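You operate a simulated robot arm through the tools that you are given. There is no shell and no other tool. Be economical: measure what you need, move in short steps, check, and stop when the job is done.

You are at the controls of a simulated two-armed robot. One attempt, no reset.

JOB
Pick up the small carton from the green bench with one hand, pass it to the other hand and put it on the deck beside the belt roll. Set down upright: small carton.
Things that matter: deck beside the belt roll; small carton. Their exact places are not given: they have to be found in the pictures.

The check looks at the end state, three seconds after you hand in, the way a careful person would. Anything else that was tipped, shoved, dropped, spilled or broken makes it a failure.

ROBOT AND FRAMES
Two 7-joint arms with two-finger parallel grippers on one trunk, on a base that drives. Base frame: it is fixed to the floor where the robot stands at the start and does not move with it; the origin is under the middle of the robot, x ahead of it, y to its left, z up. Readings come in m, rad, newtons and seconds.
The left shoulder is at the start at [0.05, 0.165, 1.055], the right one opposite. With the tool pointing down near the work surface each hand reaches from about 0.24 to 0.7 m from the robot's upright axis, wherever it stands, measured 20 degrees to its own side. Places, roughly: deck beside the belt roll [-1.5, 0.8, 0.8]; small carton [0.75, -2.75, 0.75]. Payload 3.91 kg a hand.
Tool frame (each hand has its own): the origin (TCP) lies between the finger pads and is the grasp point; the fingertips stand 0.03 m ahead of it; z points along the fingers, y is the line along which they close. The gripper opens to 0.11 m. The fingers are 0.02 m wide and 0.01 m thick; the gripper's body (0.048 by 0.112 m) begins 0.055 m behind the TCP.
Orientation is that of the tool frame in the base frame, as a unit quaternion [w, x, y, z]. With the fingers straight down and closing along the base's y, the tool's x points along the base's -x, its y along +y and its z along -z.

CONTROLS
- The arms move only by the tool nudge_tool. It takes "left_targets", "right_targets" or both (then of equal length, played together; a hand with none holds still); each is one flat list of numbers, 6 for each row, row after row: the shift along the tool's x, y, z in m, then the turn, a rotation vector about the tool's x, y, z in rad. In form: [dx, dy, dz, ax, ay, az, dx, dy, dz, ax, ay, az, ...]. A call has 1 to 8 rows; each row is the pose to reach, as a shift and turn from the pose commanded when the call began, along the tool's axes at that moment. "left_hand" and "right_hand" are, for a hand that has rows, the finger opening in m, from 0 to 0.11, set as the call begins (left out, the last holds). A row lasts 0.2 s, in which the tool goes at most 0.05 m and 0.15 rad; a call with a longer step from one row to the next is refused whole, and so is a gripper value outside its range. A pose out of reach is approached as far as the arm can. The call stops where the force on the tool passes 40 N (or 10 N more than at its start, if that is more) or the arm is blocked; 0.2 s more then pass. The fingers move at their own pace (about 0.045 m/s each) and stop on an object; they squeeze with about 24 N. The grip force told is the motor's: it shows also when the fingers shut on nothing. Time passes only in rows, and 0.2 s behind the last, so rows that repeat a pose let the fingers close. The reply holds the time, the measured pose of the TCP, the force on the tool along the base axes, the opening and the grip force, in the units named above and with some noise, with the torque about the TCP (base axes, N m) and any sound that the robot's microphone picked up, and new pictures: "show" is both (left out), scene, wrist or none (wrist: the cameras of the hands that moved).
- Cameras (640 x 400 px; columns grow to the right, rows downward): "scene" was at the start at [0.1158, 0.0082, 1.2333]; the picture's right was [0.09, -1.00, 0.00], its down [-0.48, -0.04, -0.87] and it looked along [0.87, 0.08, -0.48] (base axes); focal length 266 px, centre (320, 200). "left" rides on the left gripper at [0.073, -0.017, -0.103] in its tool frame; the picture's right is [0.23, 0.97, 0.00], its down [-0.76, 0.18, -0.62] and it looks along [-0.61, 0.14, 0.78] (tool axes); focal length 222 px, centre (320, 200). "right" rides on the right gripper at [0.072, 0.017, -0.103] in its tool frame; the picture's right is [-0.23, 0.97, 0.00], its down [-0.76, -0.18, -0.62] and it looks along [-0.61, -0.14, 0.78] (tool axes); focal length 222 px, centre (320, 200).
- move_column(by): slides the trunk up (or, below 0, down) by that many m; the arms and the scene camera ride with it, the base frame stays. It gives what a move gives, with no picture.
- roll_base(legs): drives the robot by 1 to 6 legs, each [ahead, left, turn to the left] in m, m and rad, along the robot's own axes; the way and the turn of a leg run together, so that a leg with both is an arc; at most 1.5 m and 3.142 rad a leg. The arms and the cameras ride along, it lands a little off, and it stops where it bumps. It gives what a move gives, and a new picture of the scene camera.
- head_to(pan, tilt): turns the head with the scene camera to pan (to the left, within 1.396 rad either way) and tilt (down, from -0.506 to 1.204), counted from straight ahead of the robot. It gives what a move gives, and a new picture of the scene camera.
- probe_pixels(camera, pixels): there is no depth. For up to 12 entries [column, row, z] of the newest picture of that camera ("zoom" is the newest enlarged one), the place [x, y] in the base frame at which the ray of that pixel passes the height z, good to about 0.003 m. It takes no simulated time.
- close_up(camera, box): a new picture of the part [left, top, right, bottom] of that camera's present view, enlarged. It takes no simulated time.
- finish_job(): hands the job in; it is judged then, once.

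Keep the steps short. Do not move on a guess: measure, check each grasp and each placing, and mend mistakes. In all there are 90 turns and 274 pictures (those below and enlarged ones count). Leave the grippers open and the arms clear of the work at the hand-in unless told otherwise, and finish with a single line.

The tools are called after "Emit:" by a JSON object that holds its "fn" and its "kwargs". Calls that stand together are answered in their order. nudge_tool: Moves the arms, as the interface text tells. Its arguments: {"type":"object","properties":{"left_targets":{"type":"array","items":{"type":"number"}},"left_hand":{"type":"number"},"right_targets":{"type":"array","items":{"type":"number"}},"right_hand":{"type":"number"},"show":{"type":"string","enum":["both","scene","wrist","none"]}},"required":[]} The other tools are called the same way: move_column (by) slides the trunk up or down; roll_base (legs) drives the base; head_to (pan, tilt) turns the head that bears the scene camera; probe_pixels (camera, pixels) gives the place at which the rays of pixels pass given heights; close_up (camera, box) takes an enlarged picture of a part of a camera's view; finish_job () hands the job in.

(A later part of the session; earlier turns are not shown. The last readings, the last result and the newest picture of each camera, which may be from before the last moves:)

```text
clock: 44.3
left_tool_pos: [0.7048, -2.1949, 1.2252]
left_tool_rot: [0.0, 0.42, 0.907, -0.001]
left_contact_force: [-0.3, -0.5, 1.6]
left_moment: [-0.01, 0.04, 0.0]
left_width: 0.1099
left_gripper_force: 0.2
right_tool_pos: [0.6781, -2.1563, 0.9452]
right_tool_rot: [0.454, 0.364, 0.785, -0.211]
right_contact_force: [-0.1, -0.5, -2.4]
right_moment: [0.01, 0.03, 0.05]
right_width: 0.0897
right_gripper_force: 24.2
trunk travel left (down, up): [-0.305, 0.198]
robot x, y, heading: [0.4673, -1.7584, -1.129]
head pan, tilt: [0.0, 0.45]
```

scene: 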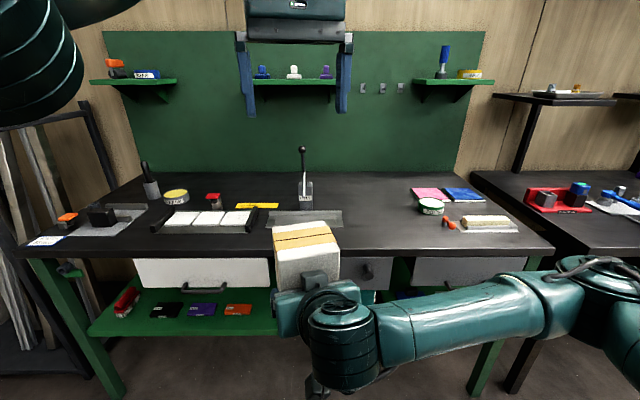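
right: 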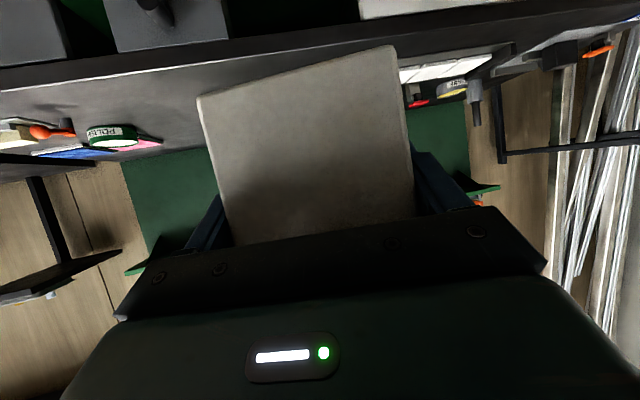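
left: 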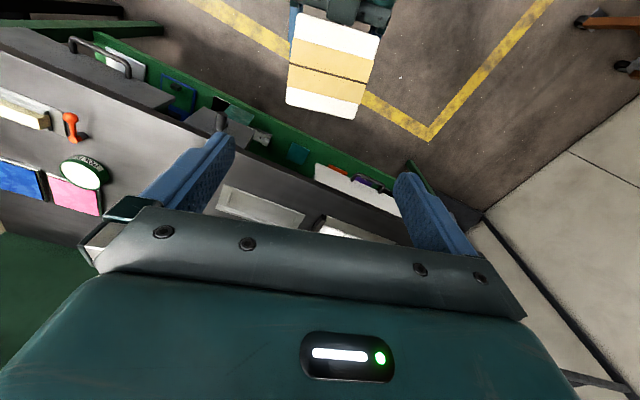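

Both pose arithmetic and the left camera (carton top corners (286,103),(362,118)) put the carton 3.5 cm back and 0.6 cm left. Align and descend to just above the top.

Emit:
{"fn": "nudge_tool", "kwargs": {"left_targets": [0.0175, 0.003, 0.03, 0, 0, 0, 0.035, 0.006, 0.06, 0, 0, 0, 0.035, 0.006, 0.09, 0, 0, 0, 0.035, 0.006, 0.11, 0, 0, 0]}}

Emit:
{"fn": "close_up", "kwargs": {"camera": "scene", "box": [220, 100, 420, 300]}}

```text
clock: 45.3
left_tool_pos: [0.6849, -2.165, 1.114]
left_tool_rot: [0.0, 0.42, 0.907, -0.001]
left_contact_force: [0.7, -0.2, 0.2]
left_moment: [0.04, -0.01, 0.02]
left_width: 0.1099
left_gripper_force: 0.0
right_tool_pos: [0.6767, -2.1553, 0.9447]
right_tool_rot: [0.453, 0.364, 0.786, -0.21]
right_contact_force: [-1.1, -1.0, -1.8]
right_moment: [0.06, 0.01, -0.01]
right_width: 0.0897
right_gripper_force: 23.8
trunk travel left (down, up): [-0.305, 0.198]
robot x, y, heading: [0.4661, -1.7629, -1.129]
head pan, tilt: [0.0, 0.45]
```

scene: 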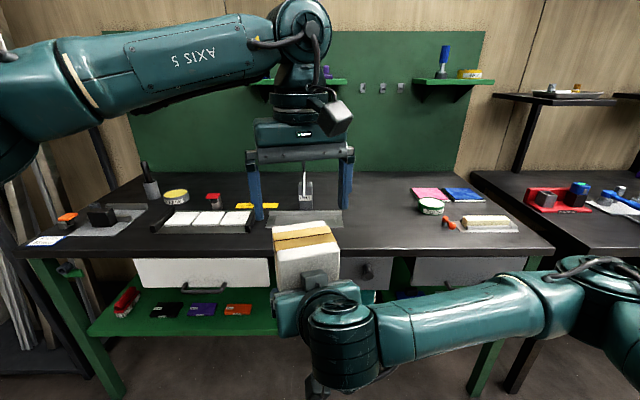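
left: 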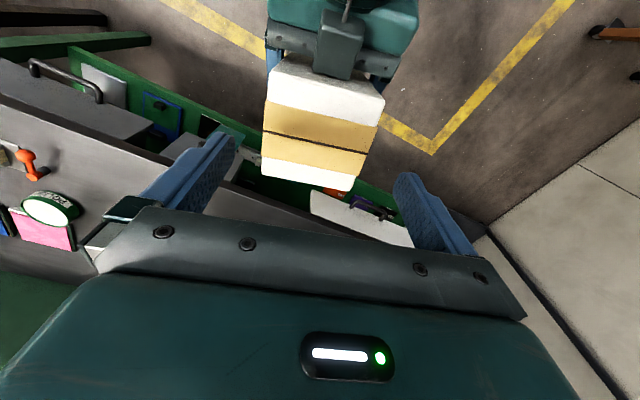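

```text
2.00 times, centred on (320, 200) of scene
```

zoom: 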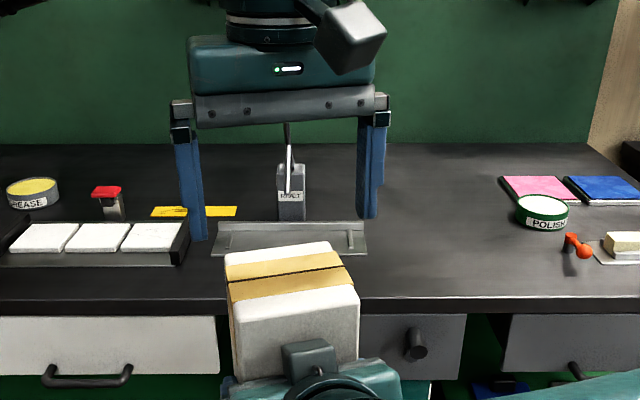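

Centred within 2 mm, carton top ≈1.04. Descend 9.2 cm so the pads straddle its upper part.

Emit:
{"fn": "nudge_tool", "kwargs": {"left_targets": [0, -0.001, 0.03, 0, 0, 0, 0, -0.001, 0.06, 0, 0, 0, 0, -0.001, 0.092, 0, 0, 0]}}

Emit:
{"fn": "close_up", "kwargs": {"camera": "scene", "box": [220, 120, 420, 320]}}

```text
clock: 46.1
left_tool_pos: [0.6867, -2.1653, 1.0242]
left_tool_rot: [0.001, 0.42, 0.907, -0.001]
left_contact_force: [0.2, 0.1, -0.5]
left_moment: [0.0, 0.0, -0.01]
left_width: 0.1099
left_gripper_force: 0.0
right_tool_pos: [0.6762, -2.1566, 0.9458]
right_tool_rot: [0.454, 0.365, 0.785, -0.211]
right_contact_force: [-0.5, 0.2, -1.9]
right_moment: [0.05, 0.03, -0.01]
right_width: 0.0896
right_gripper_force: 23.8
trunk travel left (down, up): [-0.305, 0.198]
robot x, y, heading: [0.4675, -1.7584, -1.128]
head pan, tilt: [0.0, 0.45]
```

scene: 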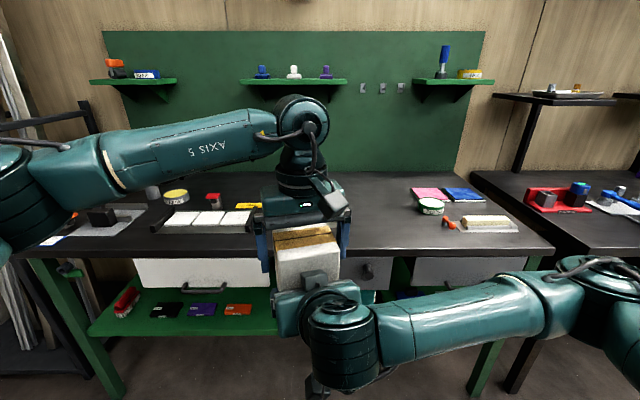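
left: 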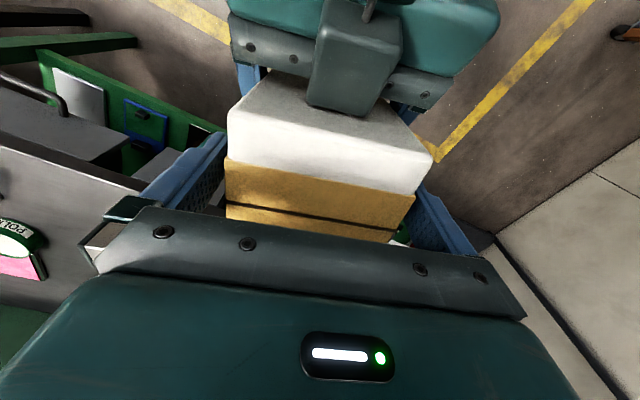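

```text
2.00 times, centred on (320, 220) of scene
```

zoom: 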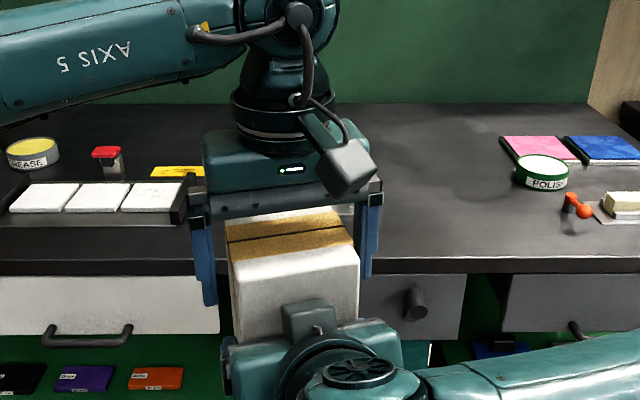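

Fingers straddle the carton with space on both sides. Go 1 cm deeper and close the left hand.

Emit:
{"fn": "nudge_tool", "kwargs": {"left_targets": [0, 0, 0.01, 0, 0, 0], "show": "none"}}

Emit:
{"fn": "nudge_tool", "kwargs": {"left_targets": [0, 0, 0, 0, 0, 0, 0, 0, 0, 0, 0, 0, 0, 0, 0, 0, 0, 0, 0, 0, 0, 0, 0, 0, 0, 0, 0, 0, 0, 0], "left_hand": 0.0, "show": "wrist"}}

```text
clock: 46.5
left_tool_pos: [0.6863, -2.165, 1.013]
left_tool_rot: [-0.001, 0.42, 0.907, 0.0]
left_contact_force: [-0.3, -0.1, 0.7]
left_moment: [0.01, -0.01, -0.02]
left_width: 0.1102
left_gripper_force: 0.1
right_tool_pos: [0.6775, -2.1562, 0.9447]
right_tool_rot: [0.453, 0.365, 0.786, -0.21]
right_contact_force: [0.6, 0.1, -1.6]
right_moment: [0.04, 0.04, -0.02]
right_width: 0.0899
right_gripper_force: 24.2
trunk travel left (down, up): [-0.305, 0.198]
robot x, y, heading: [0.471, -1.7603, -1.131]
head pan, tilt: [0.0, 0.45]
```

```text
clock: 47.7
left_tool_pos: [0.6843, -2.1653, 1.0127]
left_tool_rot: [-0.001, 0.422, 0.907, -0.001]
left_contact_force: [-4.9, -5.8, -1.0]
left_moment: [0.09, -0.16, -0.02]
left_width: 0.09
left_gripper_force: 23.8
right_tool_pos: [0.6781, -2.1562, 0.9451]
right_tool_rot: [0.454, 0.364, 0.786, -0.211]
right_contact_force: [6.0, 6.2, -0.6]
right_moment: [-0.44, 0.58, 0.13]
right_width: 0.0899
right_gripper_force: 24.5
trunk travel left (down, up): [-0.305, 0.198]
robot x, y, heading: [0.4705, -1.7569, -1.126]
head pan, tilt: [0.0, 0.45]
```

left: 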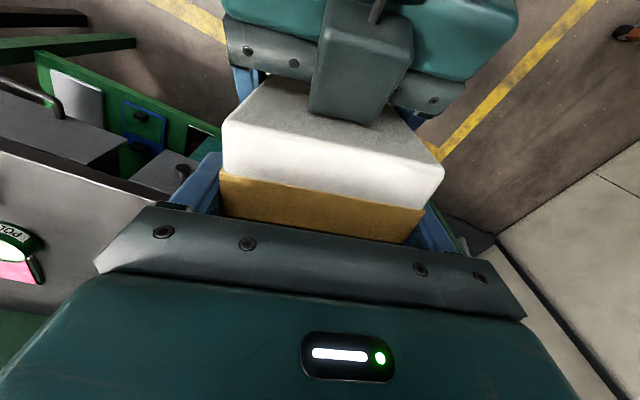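

Left holds at 0.090 m, 24 N. Open the right hand.

Emit:
{"fn": "nudge_tool", "kwargs": {"right_targets": [0, 0, 0, 0, 0, 0, 0, 0, 0, 0, 0, 0, 0, 0, 0, 0, 0, 0], "right_hand": 0.11}}

```text
clock: 48.5
left_tool_pos: [0.6856, -2.1646, 1.0124]
left_tool_rot: [0.0, 0.42, 0.908, 0.0]
left_contact_force: [0.4, 0.5, 0.2]
left_moment: [0.02, 0.01, 0.01]
left_width: 0.0898
left_gripper_force: 23.8
right_tool_pos: [0.6774, -2.1567, 0.9457]
right_tool_rot: [0.454, 0.365, 0.785, -0.21]
right_contact_force: [-0.3, 0.3, 0.3]
right_moment: [0.0, -0.01, 0.02]
right_width: 0.1099
right_gripper_force: 0.2
trunk travel left (down, up): [-0.305, 0.198]
robot x, y, heading: [0.467, -1.7609, -1.126]
head pan, tilt: [0.0, 0.45]
```

scene: 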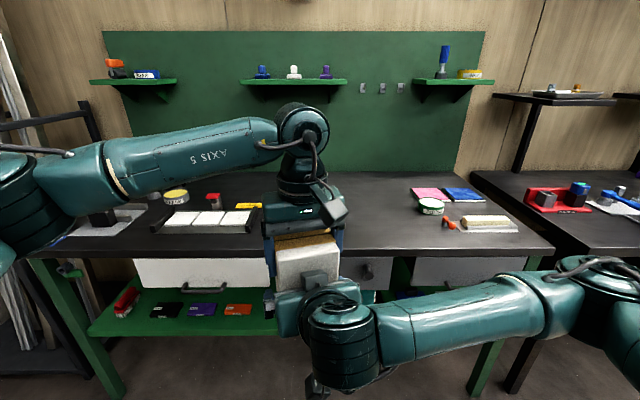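
right: 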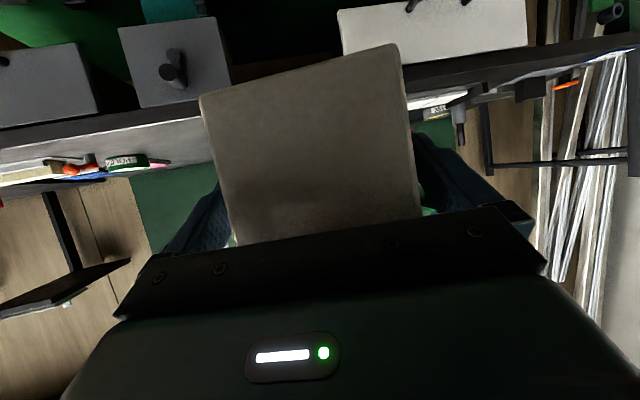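

Carton stays put in the left hand. Withdraw the right hand back and slightly down.

Emit:
{"fn": "nudge_tool", "kwargs": {"right_targets": [0.0203, 0, -0.0152, 0, 0, 0, 0.0407, 0, -0.0304, 0, 0, 0, 0.061, 0, -0.0456, 0, 0, 0]}}

```text
clock: 49.3
left_tool_pos: [0.6851, -2.1651, 1.013]
left_tool_rot: [0.0, 0.42, 0.907, 0.0]
left_contact_force: [0.0, 0.4, 0.4]
left_moment: [0.04, -0.01, -0.02]
left_width: 0.09
left_gripper_force: 24.3
right_tool_pos: [0.6323, -2.1027, 0.9158]
right_tool_rot: [0.453, 0.365, 0.785, -0.211]
right_contact_force: [-0.3, 0.0, -0.9]
right_moment: [-0.01, -0.03, -0.02]
right_width: 0.1099
right_gripper_force: 0.0
trunk travel left (down, up): [-0.305, 0.198]
robot x, y, heading: [0.465, -1.7641, -1.127]
head pan, tilt: [0.0, 0.45]
```

scene: 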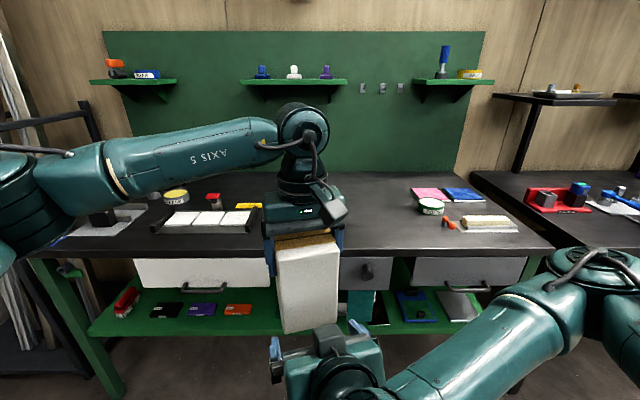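
right: 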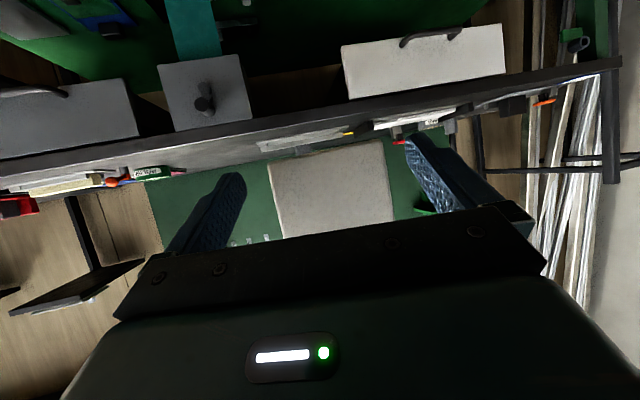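

The carton hangs free and upright in the left hand. Move the right hand aside 0.2 m, then pitch it down again.

Emit:
{"fn": "nudge_tool", "kwargs": {"right_targets": [0, -0.05, 0, 0, 0, 0, 0, -0.1, 0, 0, 0, 0, 0, -0.15, 0, 0, 0, 0, 0, -0.2, 0, 0, 0, 0], "show": "none"}}

Emit:
{"fn": "nudge_tool", "kwargs": {"right_targets": [0, 0, 0, 0, 0.131, 0, 0, 0, 0, 0, 0.262, 0, 0, 0, 0, 0, 0.393, 0, 0, 0, 0, 0, 0.524, 0, 0, 0, 0, 0, 0.655, 0, 0, 0, 0, 0, 0.786, 0, 0, 0, 0, 0, 0.917, 0, 0, 0, 0, 0, 1.047, 0], "show": "scene"}}

```text
clock: 50.5
left_tool_pos: [0.6858, -2.164, 1.0131]
left_tool_rot: [0.0, 0.42, 0.908, 0.0]
left_contact_force: [-0.1, 0.0, -0.3]
left_moment: [0.02, 0.04, 0.01]
left_width: 0.0897
left_gripper_force: 24.2
right_tool_pos: [0.5109, -2.2288, 0.9545]
right_tool_rot: [0.468, 0.27, 0.801, -0.256]
right_contact_force: [0.4, -0.3, 0.1]
right_moment: [0.01, 0.0, 0.0]
right_width: 0.1098
right_gripper_force: 0.0
right hand out of reach, approached as far as the arm can: row 2, 3
trunk travel left (down, up): [-0.305, 0.198]
robot x, y, heading: [0.468, -1.7602, -1.13]
head pan, tilt: [0.0, 0.45]
stopped in row 4 (right hand): the arm was blocked; the commanded pose is now the measured one
```

```text
clock: 52.3
left_tool_pos: [0.6856, -2.1649, 1.0128]
left_tool_rot: [0.0, 0.42, 0.907, 0.0]
left_contact_force: [0.7, 0.1, 0.1]
left_moment: [-0.02, 0.02, -0.04]
left_width: 0.0898
left_gripper_force: 23.6
right_tool_pos: [0.5114, -2.2283, 0.9538]
right_tool_rot: [0.002, 0.361, 0.929, -0.085]
right_contact_force: [0.8, -0.2, -0.5]
right_moment: [0.01, 0.01, 0.0]
right_width: 0.1098
right_gripper_force: 0.1
trunk travel left (down, up): [-0.305, 0.198]
robot x, y, heading: [0.4694, -1.7574, -1.126]
head pan, tilt: [0.0, 0.45]
```

scene: 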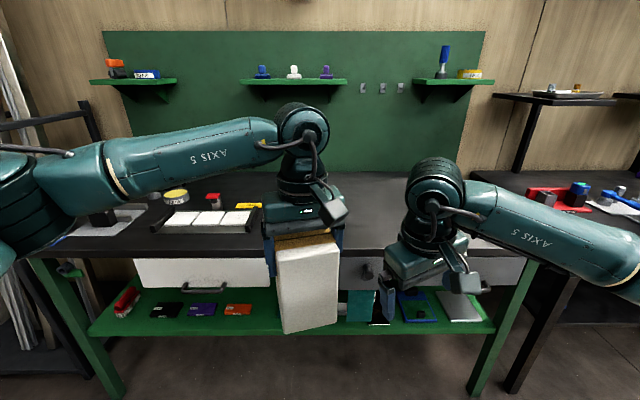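

Both arms are compact. I raise the right hand a little and the trunk, then look right to see the elbow against the steel frame before reversing.

Emit:
{"fn": "nudge_tool", "kwargs": {"right_targets": [0, 0, -0.04, 0, 0, 0, 0, 0, -0.08, 0, 0, 0], "show": "none"}}

Emit:
{"fn": "move_column", "kwargs": {"by": 0.12}}

Emit:
{"fn": "head_to", "kwargs": {"pan": -1.39, "tilt": 0.5}}

Emit:
{"fn": "head_to", "kwargs": {"pan": 1.39, "tilt": 0.5}}

```text
clock: 52.9
left_tool_pos: [0.6858, -2.1628, 1.0131]
left_tool_rot: [0.0, 0.42, 0.908, 0.0]
left_contact_force: [0.0, -0.3, -0.9]
left_moment: [-0.05, 0.0, -0.01]
left_width: 0.0899
left_gripper_force: 23.8
right_tool_pos: [0.5158, -2.2167, 1.0337]
right_tool_rot: [0.005, 0.361, 0.929, -0.086]
right_contact_force: [0.2, 1.3, -0.3]
right_moment: [-0.04, 0.0, 0.02]
right_width: 0.1102
right_gripper_force: 0.0
trunk travel left (down, up): [-0.305, 0.198]
robot x, y, heading: [0.4645, -1.7595, -1.129]
head pan, tilt: [0.0, 0.45]
```

```text
clock: 54.4
left_tool_pos: [0.6855, -2.1652, 1.1325]
left_tool_rot: [0.0, 0.42, 0.907, -0.001]
left_contact_force: [-0.4, 0.7, -1.2]
left_moment: [0.01, -0.01, 0.02]
left_width: 0.0898
left_gripper_force: 24.2
right_tool_pos: [0.5151, -2.2178, 1.1533]
right_tool_rot: [0.005, 0.361, 0.929, -0.086]
right_contact_force: [-0.5, -1.3, 0.3]
right_moment: [0.03, 0.01, 0.0]
right_width: 0.1101
right_gripper_force: 0.0
trunk travel left (down, up): [-0.425, 0.078]
robot x, y, heading: [0.4643, -1.7615, -1.126]
head pan, tilt: [0.0, 0.45]
```

```text
clock: 56.0
left_tool_pos: [0.6853, -2.1651, 1.1331]
left_tool_rot: [0.0, 0.42, 0.907, -0.001]
left_contact_force: [0.0, 0.1, -1.3]
left_moment: [0.03, 0.0, 0.02]
left_width: 0.0901
left_gripper_force: 24.1
right_tool_pos: [0.5154, -2.2159, 1.1533]
right_tool_rot: [0.005, 0.361, 0.929, -0.085]
right_contact_force: [-0.2, 0.6, 0.0]
right_moment: [-0.01, 0.01, 0.0]
right_width: 0.1101
right_gripper_force: 0.1
trunk travel left (down, up): [-0.425, 0.078]
robot x, y, heading: [0.4689, -1.7581, -1.128]
head pan, tilt: [-1.389, 0.499]
```

scene: 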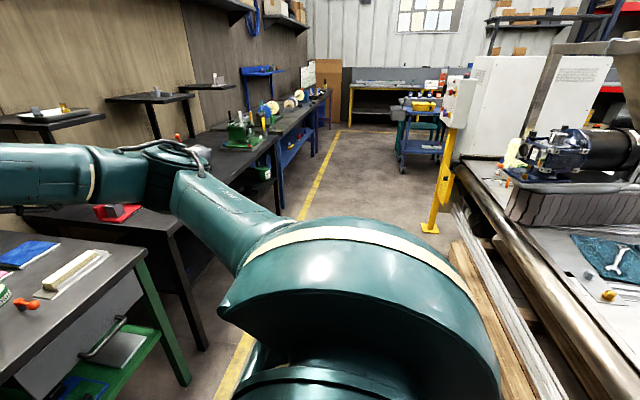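

```text
clock: 58.4
left_tool_pos: [0.685, -2.1628, 1.1331]
left_tool_rot: [0.0, 0.421, 0.907, 0.0]
left_contact_force: [0.3, -0.2, -2.8]
left_moment: [0.01, 0.0, 0.0]
left_width: 0.0897
left_gripper_force: 23.4
right_tool_pos: [0.5152, -2.2166, 1.1523]
right_tool_rot: [0.005, 0.361, 0.929, -0.086]
right_contact_force: [1.0, 0.4, -0.9]
right_moment: [0.02, 0.04, -0.02]
right_width: 0.1102
right_gripper_force: 0.2
trunk travel left (down, up): [-0.425, 0.078]
robot x, y, heading: [0.4665, -1.7596, -1.129]
head pan, tilt: [1.389, 0.499]
```

scene: 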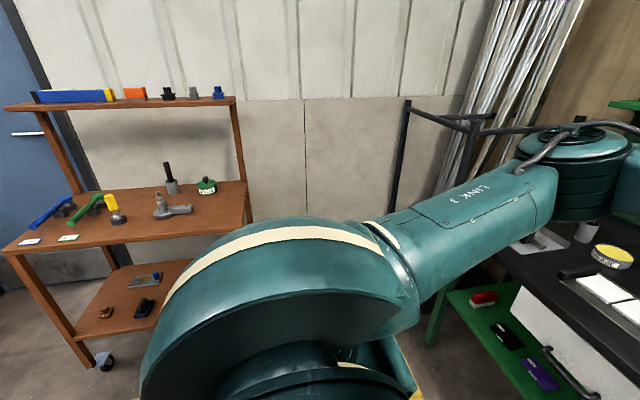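

The big frame is a conveyor; its rolled belt was seen earlier from the start spot, so the deck is there. I retrace my way: left 0.3, then back.

Emit:
{"fn": "roll_base", "kwargs": {"legs": [[0, 0.28, -0.063], [-0.6, 0, 0]]}}

Emit:
{"fn": "head_to", "kwargs": {"pan": -1.39, "tilt": 0.5}}

```text
clock: 64.5
left_tool_pos: [0.6971, -1.5051, 1.1327]
left_tool_rot: [0.001, 0.451, 0.892, -0.001]
left_contact_force: [0.0, 0.0, -2.0]
left_moment: [0.01, 0.01, 0.04]
left_width: 0.09
left_gripper_force: 24.0
right_tool_pos: [0.5252, -1.5448, 1.1535]
right_tool_rot: [0.002, 0.392, 0.916, -0.086]
right_contact_force: [-0.4, -0.4, 0.1]
right_moment: [-0.02, 0.0, 0.0]
right_width: 0.11
right_gripper_force: 0.0
trunk travel left (down, up): [-0.425, 0.078]
robot x, y, heading: [0.5055, -1.0862, -1.2]
head pan, tilt: [1.389, 0.499]
```

scene: 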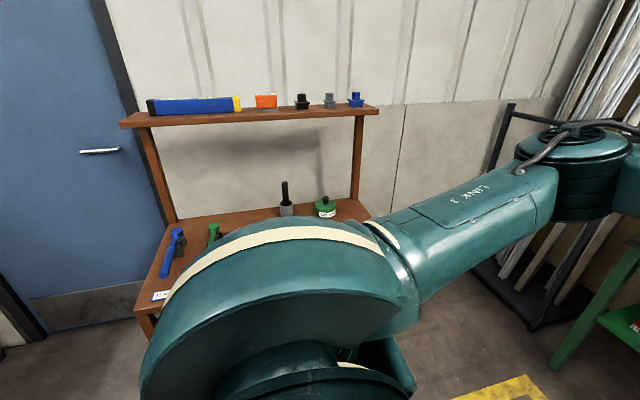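

```text
clock: 66.9
left_tool_pos: [0.6979, -1.505, 1.1328]
left_tool_rot: [0.0, 0.452, 0.892, 0.0]
left_contact_force: [0.1, -0.4, -2.2]
left_moment: [-0.01, 0.01, 0.02]
left_width: 0.0897
left_gripper_force: 23.9
right_tool_pos: [0.5246, -1.5475, 1.1535]
right_tool_rot: [0.003, 0.392, 0.916, -0.086]
right_contact_force: [0.3, -0.1, -0.2]
right_moment: [0.0, 0.0, 0.02]
right_width: 0.1099
right_gripper_force: 0.0
trunk travel left (down, up): [-0.425, 0.078]
robot x, y, heading: [0.506, -1.0842, -1.201]
head pan, tilt: [-1.389, 0.499]
```

scene: 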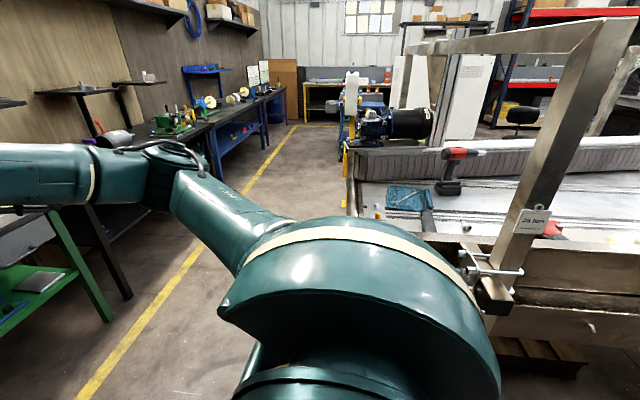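

The post with the clamp passes about 0.67 m to my right. Continue reversing.

Emit:
{"fn": "roll_base", "kwargs": {"legs": [[-0.5, 0, 0], [-0.45, 0, 0]]}}

```text
clock: 72.2
left_tool_pos: [0.3529, -0.6237, 1.1329]
left_tool_rot: [0.0, 0.452, 0.892, 0.0]
left_contact_force: [0.0, -0.3, -2.3]
left_moment: [0.03, -0.01, 0.0]
left_width: 0.0898
left_gripper_force: 23.8
right_tool_pos: [0.1805, -0.6633, 1.1539]
right_tool_rot: [0.002, 0.393, 0.915, -0.086]
right_contact_force: [0.2, 0.4, -0.1]
right_moment: [0.02, 0.01, 0.02]
right_width: 0.1101
right_gripper_force: 0.0
trunk travel left (down, up): [-0.425, 0.078]
robot x, y, heading: [0.162, -0.2069, -1.202]
head pan, tilt: [-1.389, 0.499]
```

scene: 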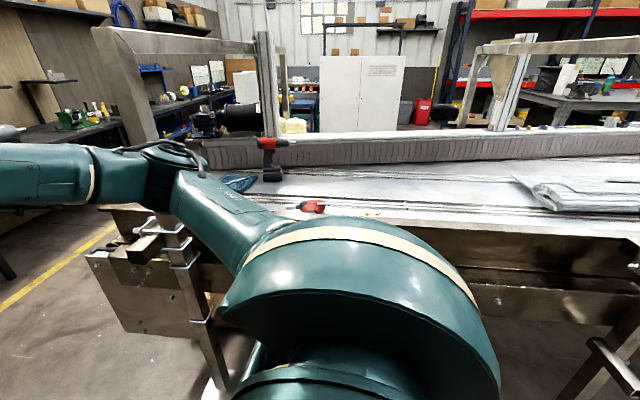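

I probe the conveyor's near edge and the roll before turning to face it.

Emit:
{"fn": "probe_pixels", "kwargs": {"camera": "scene", "pixels": [[400, 228, 0.8], [600, 237, 0.8], [560, 208, 0.8], [600, 210, 0.8], [200, 210, 0.8], [610, 385, 0.0]]}}

```text
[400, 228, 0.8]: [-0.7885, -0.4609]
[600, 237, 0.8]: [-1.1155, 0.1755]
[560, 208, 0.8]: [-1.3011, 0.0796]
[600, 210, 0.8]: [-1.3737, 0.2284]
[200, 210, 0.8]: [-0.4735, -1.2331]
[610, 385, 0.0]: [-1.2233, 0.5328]
```

The conveyor edge runs with its inward normal at heading -2.67. Turn to face it.

Emit:
{"fn": "roll_base", "kwargs": {"legs": [[0, 0, -1.47]]}}

Emit:
{"fn": "head_to", "kwargs": {"pan": -0.6, "tilt": 0.4}}

```text
clock: 76.2
left_tool_pos: [-0.2313, -0.4359, 1.1329]
left_tool_rot: [0.001, 0.933, 0.36, 0.0]
left_contact_force: [0.2, 0.2, -2.2]
left_moment: [0.0, -0.01, -0.02]
left_width: 0.0899
left_gripper_force: 24.4
right_tool_pos: [-0.2899, -0.2684, 1.153]
right_tool_rot: [-0.056, 0.905, 0.417, -0.065]
right_contact_force: [-0.6, -0.4, -0.9]
right_moment: [0.0, 0.04, -0.04]
right_width: 0.1104
right_gripper_force: 0.0
trunk travel left (down, up): [-0.425, 0.078]
robot x, y, heading: [0.1643, -0.2037, -2.669]
head pan, tilt: [-1.389, 0.499]
```

scene: 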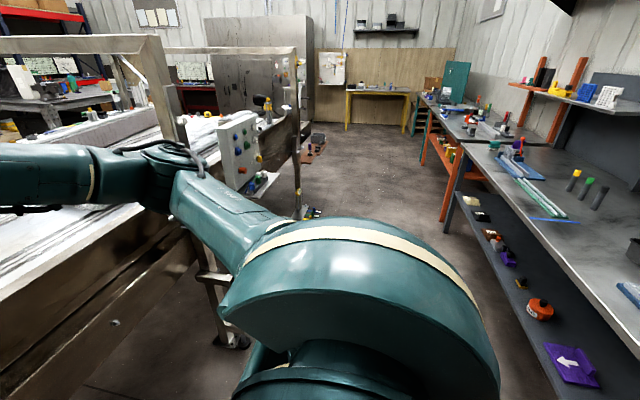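

```text
clock: 77.3
left_tool_pos: [-0.2316, -0.4363, 1.1327]
left_tool_rot: [0.0, 0.933, 0.36, 0.0]
left_contact_force: [0.1, 0.1, -2.1]
left_moment: [0.0, -0.03, 0.02]
left_width: 0.0897
left_gripper_force: 24.3
right_tool_pos: [-0.2891, -0.2688, 1.153]
right_tool_rot: [-0.056, 0.905, 0.416, -0.066]
right_contact_force: [0.0, -0.1, -0.3]
right_moment: [0.02, -0.01, 0.01]
right_width: 0.1101
right_gripper_force: 0.1
trunk travel left (down, up): [-0.425, 0.078]
robot x, y, heading: [0.166, -0.2089, -2.668]
head pan, tilt: [-0.6, 0.4]
```

scene: 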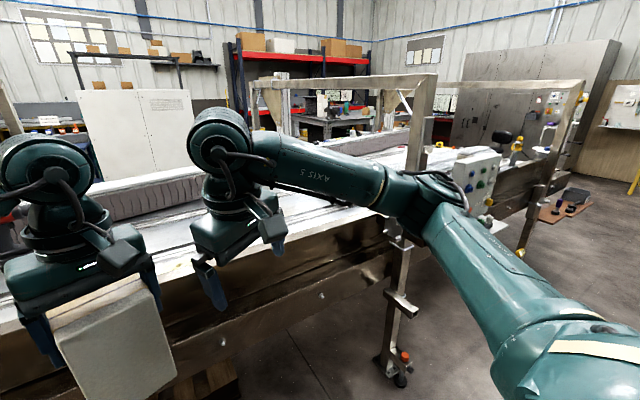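

The deck continues to the right. I look at the front post foot and my path, then sidestep right along the conveyor.

Emit:
{"fn": "probe_pixels", "kwargs": {"camera": "scene", "pixels": [[397, 380, 0.0], [395, 200, 0.8], [280, 258, 0.8], [520, 252, 0.0]]}}

Emit:
{"fn": "roll_base", "kwargs": {"legs": [[0.1, -0.6, 0]]}}

```text
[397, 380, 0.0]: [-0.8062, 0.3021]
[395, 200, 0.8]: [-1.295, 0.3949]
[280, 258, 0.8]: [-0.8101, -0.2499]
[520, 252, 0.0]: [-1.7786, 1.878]
```

```text
clock: 83.0
left_tool_pos: [-0.5967, 0.0542, 1.1334]
left_tool_rot: [0.0, 0.933, 0.359, 0.0]
left_contact_force: [-0.4, -0.7, -1.8]
left_moment: [0.0, -0.02, 0.0]
left_width: 0.0898
left_gripper_force: 24.3
right_tool_pos: [-0.6534, 0.2217, 1.153]
right_tool_rot: [-0.056, 0.906, 0.415, -0.065]
right_contact_force: [-1.0, 0.6, 0.0]
right_moment: [-0.01, -0.01, -0.03]
right_width: 0.1101
right_gripper_force: 0.0
trunk travel left (down, up): [-0.425, 0.078]
robot x, y, heading: [-0.1995, 0.2838, -2.669]
head pan, tilt: [-0.6, 0.4]
```

scene: 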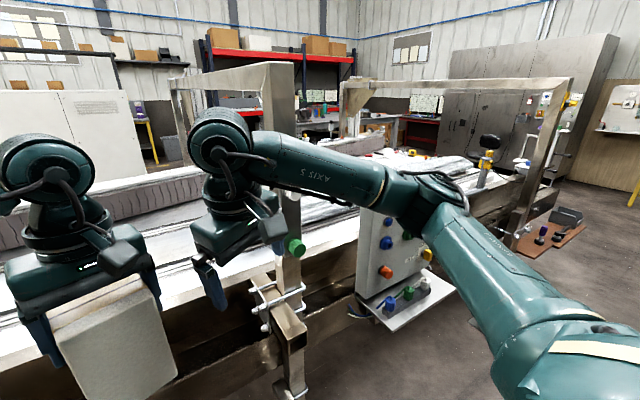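

A post and control panel stand ahead-right. I zoom on the deck around the post to find the belt roll.

Emit:
{"fn": "close_up", "kwargs": {"camera": "scene", "box": [280, 120, 560, 300]}}

Emit:
{"fn": "head_to", "kwargs": {"pan": -0.25, "tilt": 0.35}}

```text
2.22 times, centred on (420, 210) of scene
```

zoom: 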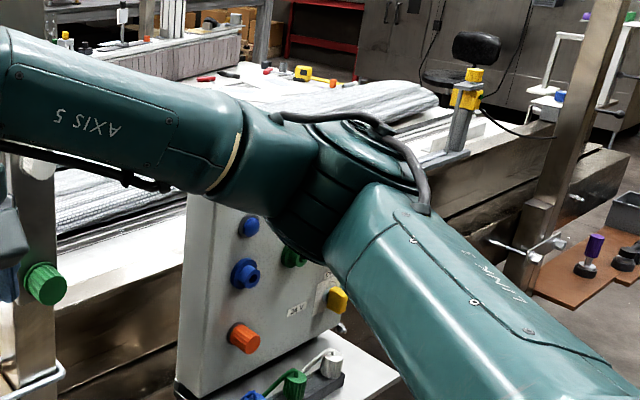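

```text
clock: 83.9
left_tool_pos: [-0.5966, 0.0527, 1.1322]
left_tool_rot: [0.0, 0.934, 0.358, 0.0]
left_contact_force: [-0.4, -0.1, -2.2]
left_moment: [0.02, -0.01, 0.01]
left_width: 0.0899
left_gripper_force: 23.9
right_tool_pos: [-0.6534, 0.2204, 1.1535]
right_tool_rot: [-0.055, 0.905, 0.416, -0.065]
right_contact_force: [0.0, 0.0, -1.5]
right_moment: [0.0, 0.01, -0.02]
right_width: 0.11
right_gripper_force: 0.1
trunk travel left (down, up): [-0.425, 0.078]
robot x, y, heading: [-0.1961, 0.2823, -2.67]
head pan, tilt: [-0.25, 0.351]
```

scene: 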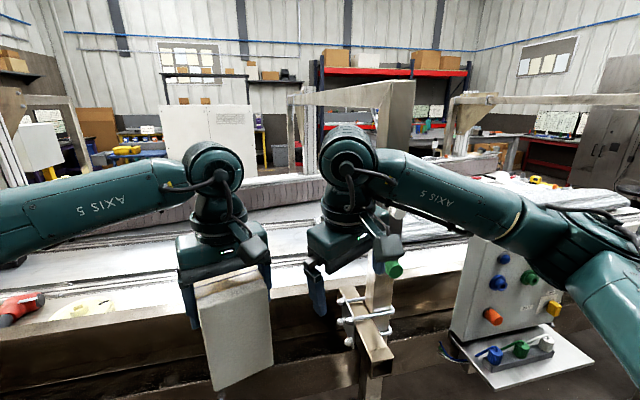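

The roll runs to the right behind the panel. The rough target is past this post, so I back off, turn to face along the aisle and look again.

Emit:
{"fn": "roll_base", "kwargs": {"legs": [[-0.12, 0.3, 0], [0, 0, -1.57]]}}

Emit:
{"fn": "head_to", "kwargs": {"pan": 0.3, "tilt": 0.4}}

```text
clock: 90.9
left_tool_pos: [-0.1911, 0.4672, 1.1326]
left_tool_rot: [0.0, 0.916, -0.402, 0.0]
left_contact_force: [0.2, 0.1, -2.0]
left_moment: [0.02, 0.0, 0.0]
left_width: 0.0898
left_gripper_force: 24.5
right_tool_pos: [-0.0227, 0.5274, 1.1529]
right_tool_rot: [-0.086, 0.936, -0.342, -0.007]
right_contact_force: [-0.3, -0.3, -0.2]
right_moment: [0.02, -0.05, -0.02]
right_width: 0.1102
right_gripper_force: 0.1
trunk travel left (down, up): [-0.425, 0.078]
robot x, y, heading: [0.0453, 0.0721, 2.057]
head pan, tilt: [-0.25, 0.351]
```

scene: 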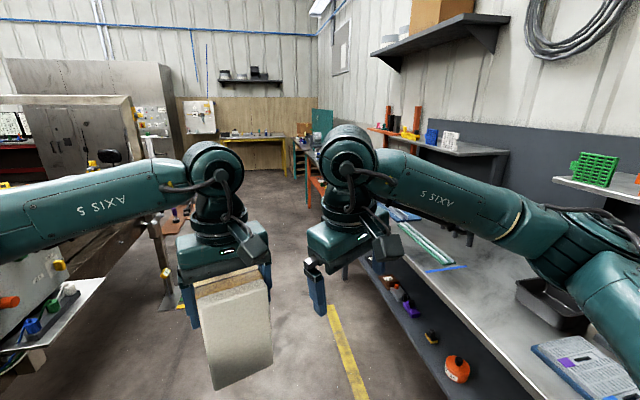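

```text
clock: 91.8
left_tool_pos: [-0.1897, 0.4679, 1.1333]
left_tool_rot: [0.001, 0.916, -0.402, 0.0]
left_contact_force: [0.2, -1.2, -2.7]
left_moment: [-0.01, 0.0, 0.02]
left_width: 0.0899
left_gripper_force: 23.9
right_tool_pos: [-0.023, 0.5252, 1.152]
right_tool_rot: [-0.087, 0.936, -0.342, -0.007]
right_contact_force: [0.4, -0.2, -0.9]
right_moment: [-0.01, 0.04, 0.0]
right_width: 0.1101
right_gripper_force: 0.1
trunk travel left (down, up): [-0.425, 0.078]
robot x, y, heading: [0.045, 0.0747, 2.051]
head pan, tilt: [0.3, 0.4]
```

scene: 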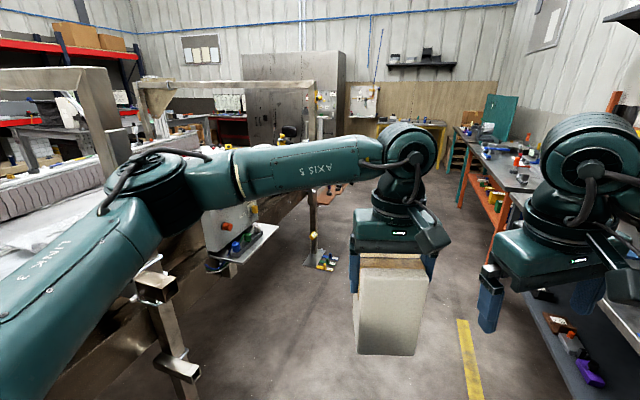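

The aisle is clear about 0.6 m each side. I drive ahead 0.6 m and look left over the panel.

Emit:
{"fn": "roll_base", "kwargs": {"legs": [[0.6, 0, 0]]}}

Emit:
{"fn": "head_to", "kwargs": {"pan": 1.1, "tilt": 0.5}}

```text
clock: 95.3
left_tool_pos: [-0.4699, 1.0017, 1.1323]
left_tool_rot: [0.0, 0.916, -0.402, 0.0]
left_contact_force: [0.6, -0.1, -2.9]
left_moment: [-0.04, 0.0, -0.02]
left_width: 0.0898
left_gripper_force: 23.8
right_tool_pos: [-0.3032, 1.0613, 1.1539]
right_tool_rot: [-0.085, 0.936, -0.341, -0.007]
right_contact_force: [0.4, -0.1, -0.8]
right_moment: [0.0, 0.01, 0.06]
right_width: 0.1101
right_gripper_force: 0.1
trunk travel left (down, up): [-0.425, 0.078]
robot x, y, heading: [-0.2346, 0.6073, 2.052]
head pan, tilt: [0.3, 0.4]
```

scene: 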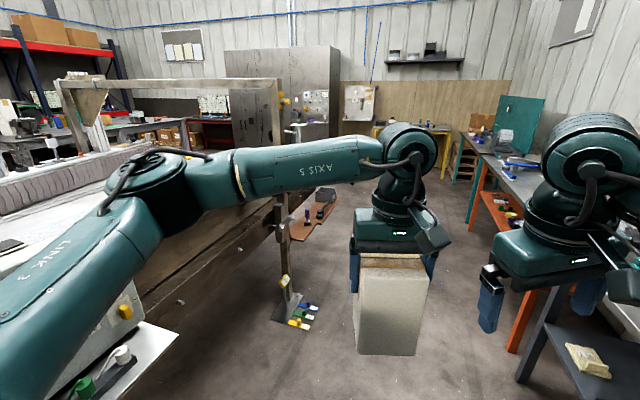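

```text
clock: 96.4
left_tool_pos: [-0.4692, 1.0006, 1.1332]
left_tool_rot: [0.0, 0.916, -0.401, 0.0]
left_contact_force: [-0.3, -0.4, -1.9]
left_moment: [-0.04, -0.05, 0.02]
left_width: 0.0898
left_gripper_force: 23.6
right_tool_pos: [-0.3033, 1.0607, 1.1537]
right_tool_rot: [-0.086, 0.936, -0.34, -0.007]
right_contact_force: [-0.1, -0.2, 0.4]
right_moment: [0.02, 0.05, -0.02]
right_width: 0.1102
right_gripper_force: 0.1
trunk travel left (down, up): [-0.425, 0.078]
robot x, y, heading: [-0.2344, 0.6025, 2.052]
head pan, tilt: [1.1, 0.499]
```

scene: 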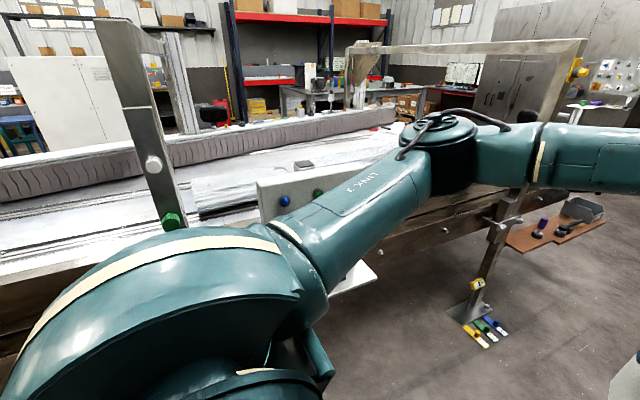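

The panel is low, the roll lies behind it. I go ahead 0.5 m more to see the deck between the panel and the second post.

Emit:
{"fn": "roll_base", "kwargs": {"legs": [[0.5, -0.05, 0]]}}

Emit:
{"fn": "head_to", "kwargs": {"pan": 1.39, "tilt": 0.5}}

```text
clock: 99.3
left_tool_pos: [-0.6544, 1.4581, 1.132]
left_tool_rot: [0.0, 0.916, -0.401, 0.0]
left_contact_force: [0.3, 0.1, -1.8]
left_moment: [-0.02, 0.01, 0.02]
left_width: 0.0896
left_gripper_force: 24.1
right_tool_pos: [-0.4874, 1.5203, 1.1532]
right_tool_rot: [-0.085, 0.936, -0.341, -0.007]
right_contact_force: [0.1, -0.3, -0.1]
right_moment: [-0.03, 0.01, -0.01]
right_width: 0.1099
right_gripper_force: 0.1
trunk travel left (down, up): [-0.425, 0.078]
robot x, y, heading: [-0.4184, 1.0619, 2.054]
head pan, tilt: [1.1, 0.499]
```

scene: 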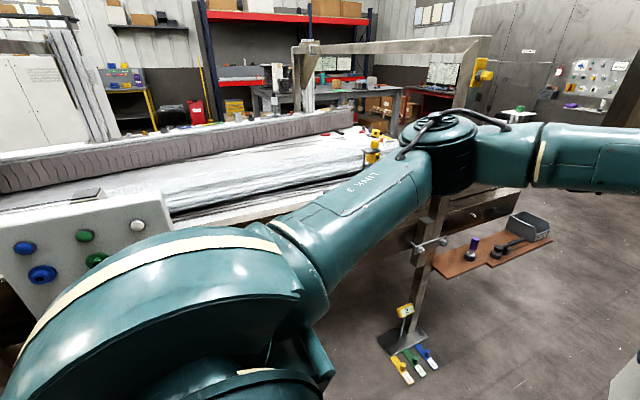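

```text
clock: 100.1
left_tool_pos: [-0.6548, 1.4605, 1.1323]
left_tool_rot: [0.0, 0.916, -0.401, 0.001]
left_contact_force: [-0.7, -0.3, -0.4]
left_moment: [0.0, 0.02, -0.03]
left_width: 0.0899
left_gripper_force: 24.1
right_tool_pos: [-0.4871, 1.5203, 1.1537]
right_tool_rot: [-0.086, 0.936, -0.341, -0.007]
right_contact_force: [-0.3, 0.1, 0.0]
right_moment: [0.0, 0.0, 0.03]
right_width: 0.1098
right_gripper_force: 0.0
trunk travel left (down, up): [-0.425, 0.078]
robot x, y, heading: [-0.4184, 1.0627, 2.057]
head pan, tilt: [1.389, 0.499]
```

scene: 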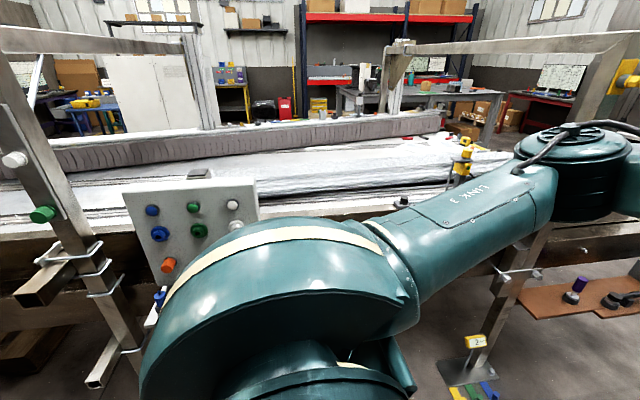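

Emit:
{"fn": "close_up", "kwargs": {"camera": "scene", "box": [230, 120, 530, 260]}}

Emit:
{"fn": "probe_pixels", "kwargs": {"camera": "scene", "pixels": [[300, 217, 0.8], [420, 210, 0.8], [300, 200, 0.8], [330, 190, 0.8], [430, 185, 0.8], [470, 180, 0.8], [125, 185, 0.9], [258, 180, 0.9], [470, 385, 0.0], [200, 180, 0.8], [500, 165, 0.8]]}}

```text
2.13 times, centred on (380, 190) of scene
```

zoom: 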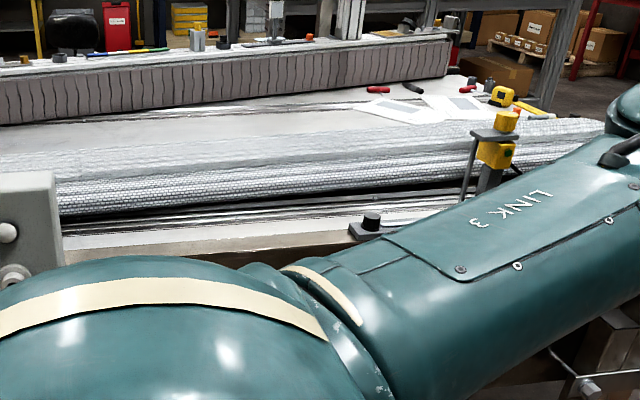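

```text
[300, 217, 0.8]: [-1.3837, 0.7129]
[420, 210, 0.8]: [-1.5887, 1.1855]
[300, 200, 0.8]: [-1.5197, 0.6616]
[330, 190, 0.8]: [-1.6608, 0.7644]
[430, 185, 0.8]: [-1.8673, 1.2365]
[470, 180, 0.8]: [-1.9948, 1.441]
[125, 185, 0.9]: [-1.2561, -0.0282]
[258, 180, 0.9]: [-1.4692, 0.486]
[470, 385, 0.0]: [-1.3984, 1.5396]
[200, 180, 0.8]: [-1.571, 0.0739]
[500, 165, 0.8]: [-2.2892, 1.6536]
```

Emit:
{"fn": "close_up", "kwargs": {"camera": "scene", "box": [255, 170, 415, 235]}}

```text
4.00 times, centred on (335, 202) of scene
```

zoom: 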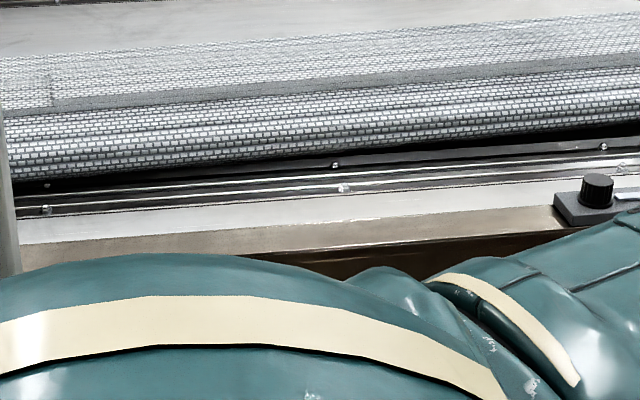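

Emit:
{"fn": "probe_pixels", "kwargs": {"camera": "zoom", "pixels": [[200, 232, 0.8], [200, 200, 0.8], [200, 180, 0.8], [450, 208, 0.8], [450, 182, 0.8], [450, 155, 0.8], [595, 215, 0.8], [590, 180, 0.85], [555, 200, 0.8]]}}

```text
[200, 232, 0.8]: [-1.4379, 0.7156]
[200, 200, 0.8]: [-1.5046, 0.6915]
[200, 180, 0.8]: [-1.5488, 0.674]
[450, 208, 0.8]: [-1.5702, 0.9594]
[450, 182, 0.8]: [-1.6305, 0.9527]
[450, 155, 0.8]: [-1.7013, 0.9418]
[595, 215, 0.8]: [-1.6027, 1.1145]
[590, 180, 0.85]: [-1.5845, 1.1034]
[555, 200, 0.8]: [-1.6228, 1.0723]
```

The free deck strip lies between the roll and the near rail, between the panel (right end s≈1.14) and the black knob box. I first tuck the right hand in, then drive 0.35 m on and turn half left for a better look.

Emit:
{"fn": "nudge_tool", "kwargs": {"right_targets": [0.04, 0, 0, 0, 0, 0, 0.08, 0, 0, 0, 0, 0, 0.12, 0, 0, 0, 0, 0], "show": "none"}}

Emit:
{"fn": "roll_base", "kwargs": {"legs": [[0.35, 0.05, 0], [0, 0, 0.85]]}}

Emit:
{"fn": "head_to", "kwargs": {"pan": 0.75, "tilt": 0.55}}

```text
clock: 100.9
left_tool_pos: [-0.6552, 1.4592, 1.1326]
left_tool_rot: [0.0, 0.916, -0.402, -0.002]
left_contact_force: [-0.4, 0.1, -2.0]
left_moment: [0.02, 0.02, -0.01]
left_width: 0.09
left_gripper_force: 24.0
right_tool_pos: [-0.3939, 1.443, 1.1447]
right_tool_rot: [-0.085, 0.936, -0.342, -0.007]
right_contact_force: [-0.2, -0.2, -0.2]
right_moment: [-0.01, 0.03, 0.0]
right_width: 0.1102
right_gripper_force: 0.1
trunk travel left (down, up): [-0.425, 0.078]
robot x, y, heading: [-0.4209, 1.0679, 2.054]
head pan, tilt: [1.389, 0.499]
```

```text
clock: 105.4
left_tool_pos: [-1.0781, 1.4373, 1.1322]
left_tool_rot: [0.0, 1.0, 0.01, 0.0]
left_contact_force: [0.2, -0.9, -1.8]
left_moment: [0.0, -0.03, 0.0]
left_width: 0.09
left_gripper_force: 23.6
right_tool_pos: [-0.8929, 1.6214, 1.1448]
right_tool_rot: [-0.075, 0.994, 0.073, -0.041]
right_contact_force: [0.4, 1.0, 0.8]
right_moment: [-0.01, -0.02, 0.01]
right_width: 0.1102
right_gripper_force: 0.0
trunk travel left (down, up): [-0.425, 0.078]
robot x, y, heading: [-0.6303, 1.3512, 2.899]
head pan, tilt: [1.389, 0.499]
```

scene: 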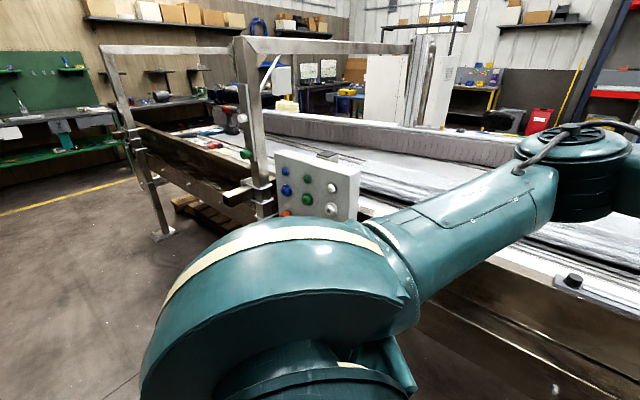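

```text
clock: 106.4
left_tool_pos: [-1.077, 1.4373, 1.1333]
left_tool_rot: [0.0, 1.0, 0.009, 0.001]
left_contact_force: [0.0, -0.5, -2.5]
left_moment: [0.0, 0.01, 0.01]
left_width: 0.0897
left_gripper_force: 24.5
right_tool_pos: [-0.893, 1.6211, 1.1452]
right_tool_rot: [-0.076, 0.994, 0.073, -0.041]
right_contact_force: [0.2, -0.6, -0.2]
right_moment: [0.02, -0.01, -0.02]
right_width: 0.1101
right_gripper_force: 0.1
trunk travel left (down, up): [-0.425, 0.078]
robot x, y, heading: [-0.6255, 1.3528, 2.898]
head pan, tilt: [0.75, 0.55]
```

scene: 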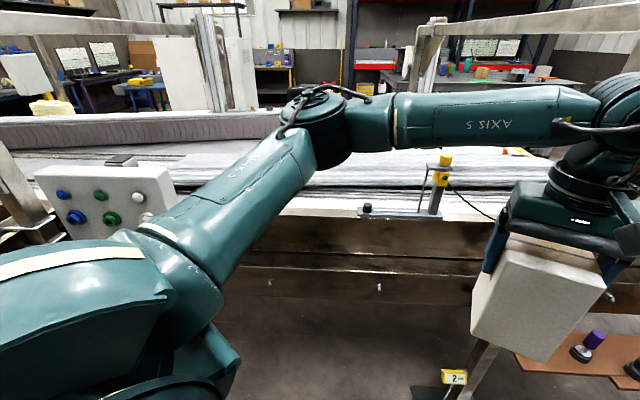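

Emit:
{"fn": "close_up", "kwargs": {"camera": "scene", "box": [270, 165, 400, 230]}}

```text
4.92 times, centred on (335, 198) of scene
```

zoom: 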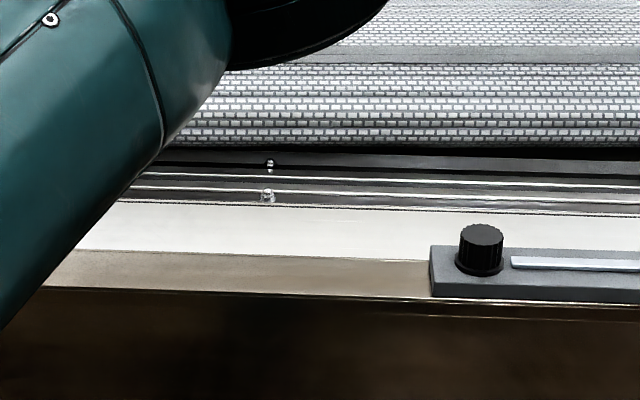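

Emit:
{"fn": "probe_pixels", "kwargs": {"camera": "zoom", "pixels": [[320, 296, 0.8], [320, 255, 0.8], [320, 208, 0.8], [320, 160, 0.8], [320, 296, 0.85], [320, 255, 0.85], [320, 208, 0.85], [320, 155, 0.85], [430, 296, 0.8], [120, 290, 0.8], [320, 296, 0.75], [430, 296, 0.85]]}}

```text
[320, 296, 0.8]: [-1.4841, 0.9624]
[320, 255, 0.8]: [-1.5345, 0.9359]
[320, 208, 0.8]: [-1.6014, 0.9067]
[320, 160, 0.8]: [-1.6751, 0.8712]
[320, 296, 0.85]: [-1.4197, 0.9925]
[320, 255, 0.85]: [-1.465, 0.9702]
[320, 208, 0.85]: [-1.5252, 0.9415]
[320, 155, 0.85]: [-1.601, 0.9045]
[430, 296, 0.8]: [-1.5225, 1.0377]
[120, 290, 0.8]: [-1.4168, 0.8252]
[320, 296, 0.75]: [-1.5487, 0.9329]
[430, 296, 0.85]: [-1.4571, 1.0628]
```

To get the deck's height I lower the trunk 0.2 m for a second line of sight.

Emit:
{"fn": "move_column", "kwargs": {"by": -0.2}}

Emit:
{"fn": "close_up", "kwargs": {"camera": "scene", "box": [250, 120, 410, 200]}}

```text
clock: 108.6
left_tool_pos: [-1.0777, 1.4385, 0.9336]
left_tool_rot: [0.0, 1.0, 0.009, 0.001]
left_contact_force: [0.7, -1.0, -2.1]
left_moment: [0.02, -0.03, -0.01]
left_width: 0.09
left_gripper_force: 24.2
right_tool_pos: [-0.8926, 1.6204, 0.9458]
right_tool_rot: [-0.076, 0.994, 0.073, -0.042]
right_contact_force: [0.6, -0.1, -0.4]
right_moment: [0.02, 0.04, 0.02]
right_width: 0.1099
right_gripper_force: 0.0
trunk travel left (down, up): [-0.225, 0.278]
robot x, y, heading: [-0.6291, 1.3513, 2.897]
head pan, tilt: [0.75, 0.55]
```

```text
4.00 times, centred on (330, 160) of scene
```

zoom: 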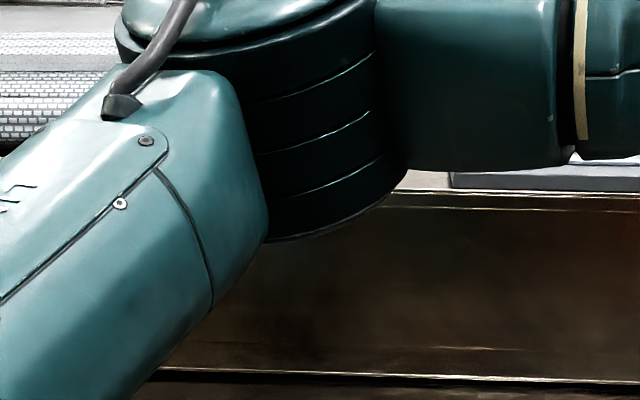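

Emit:
{"fn": "probe_pixels", "kwargs": {"camera": "zoom", "pixels": [[450, 189, 0.8], [450, 189, 0.85], [450, 189, 0.75], [420, 191, 0.8]]}}

```text
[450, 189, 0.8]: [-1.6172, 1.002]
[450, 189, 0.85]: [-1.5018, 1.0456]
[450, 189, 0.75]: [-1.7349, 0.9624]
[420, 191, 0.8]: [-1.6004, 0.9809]
```

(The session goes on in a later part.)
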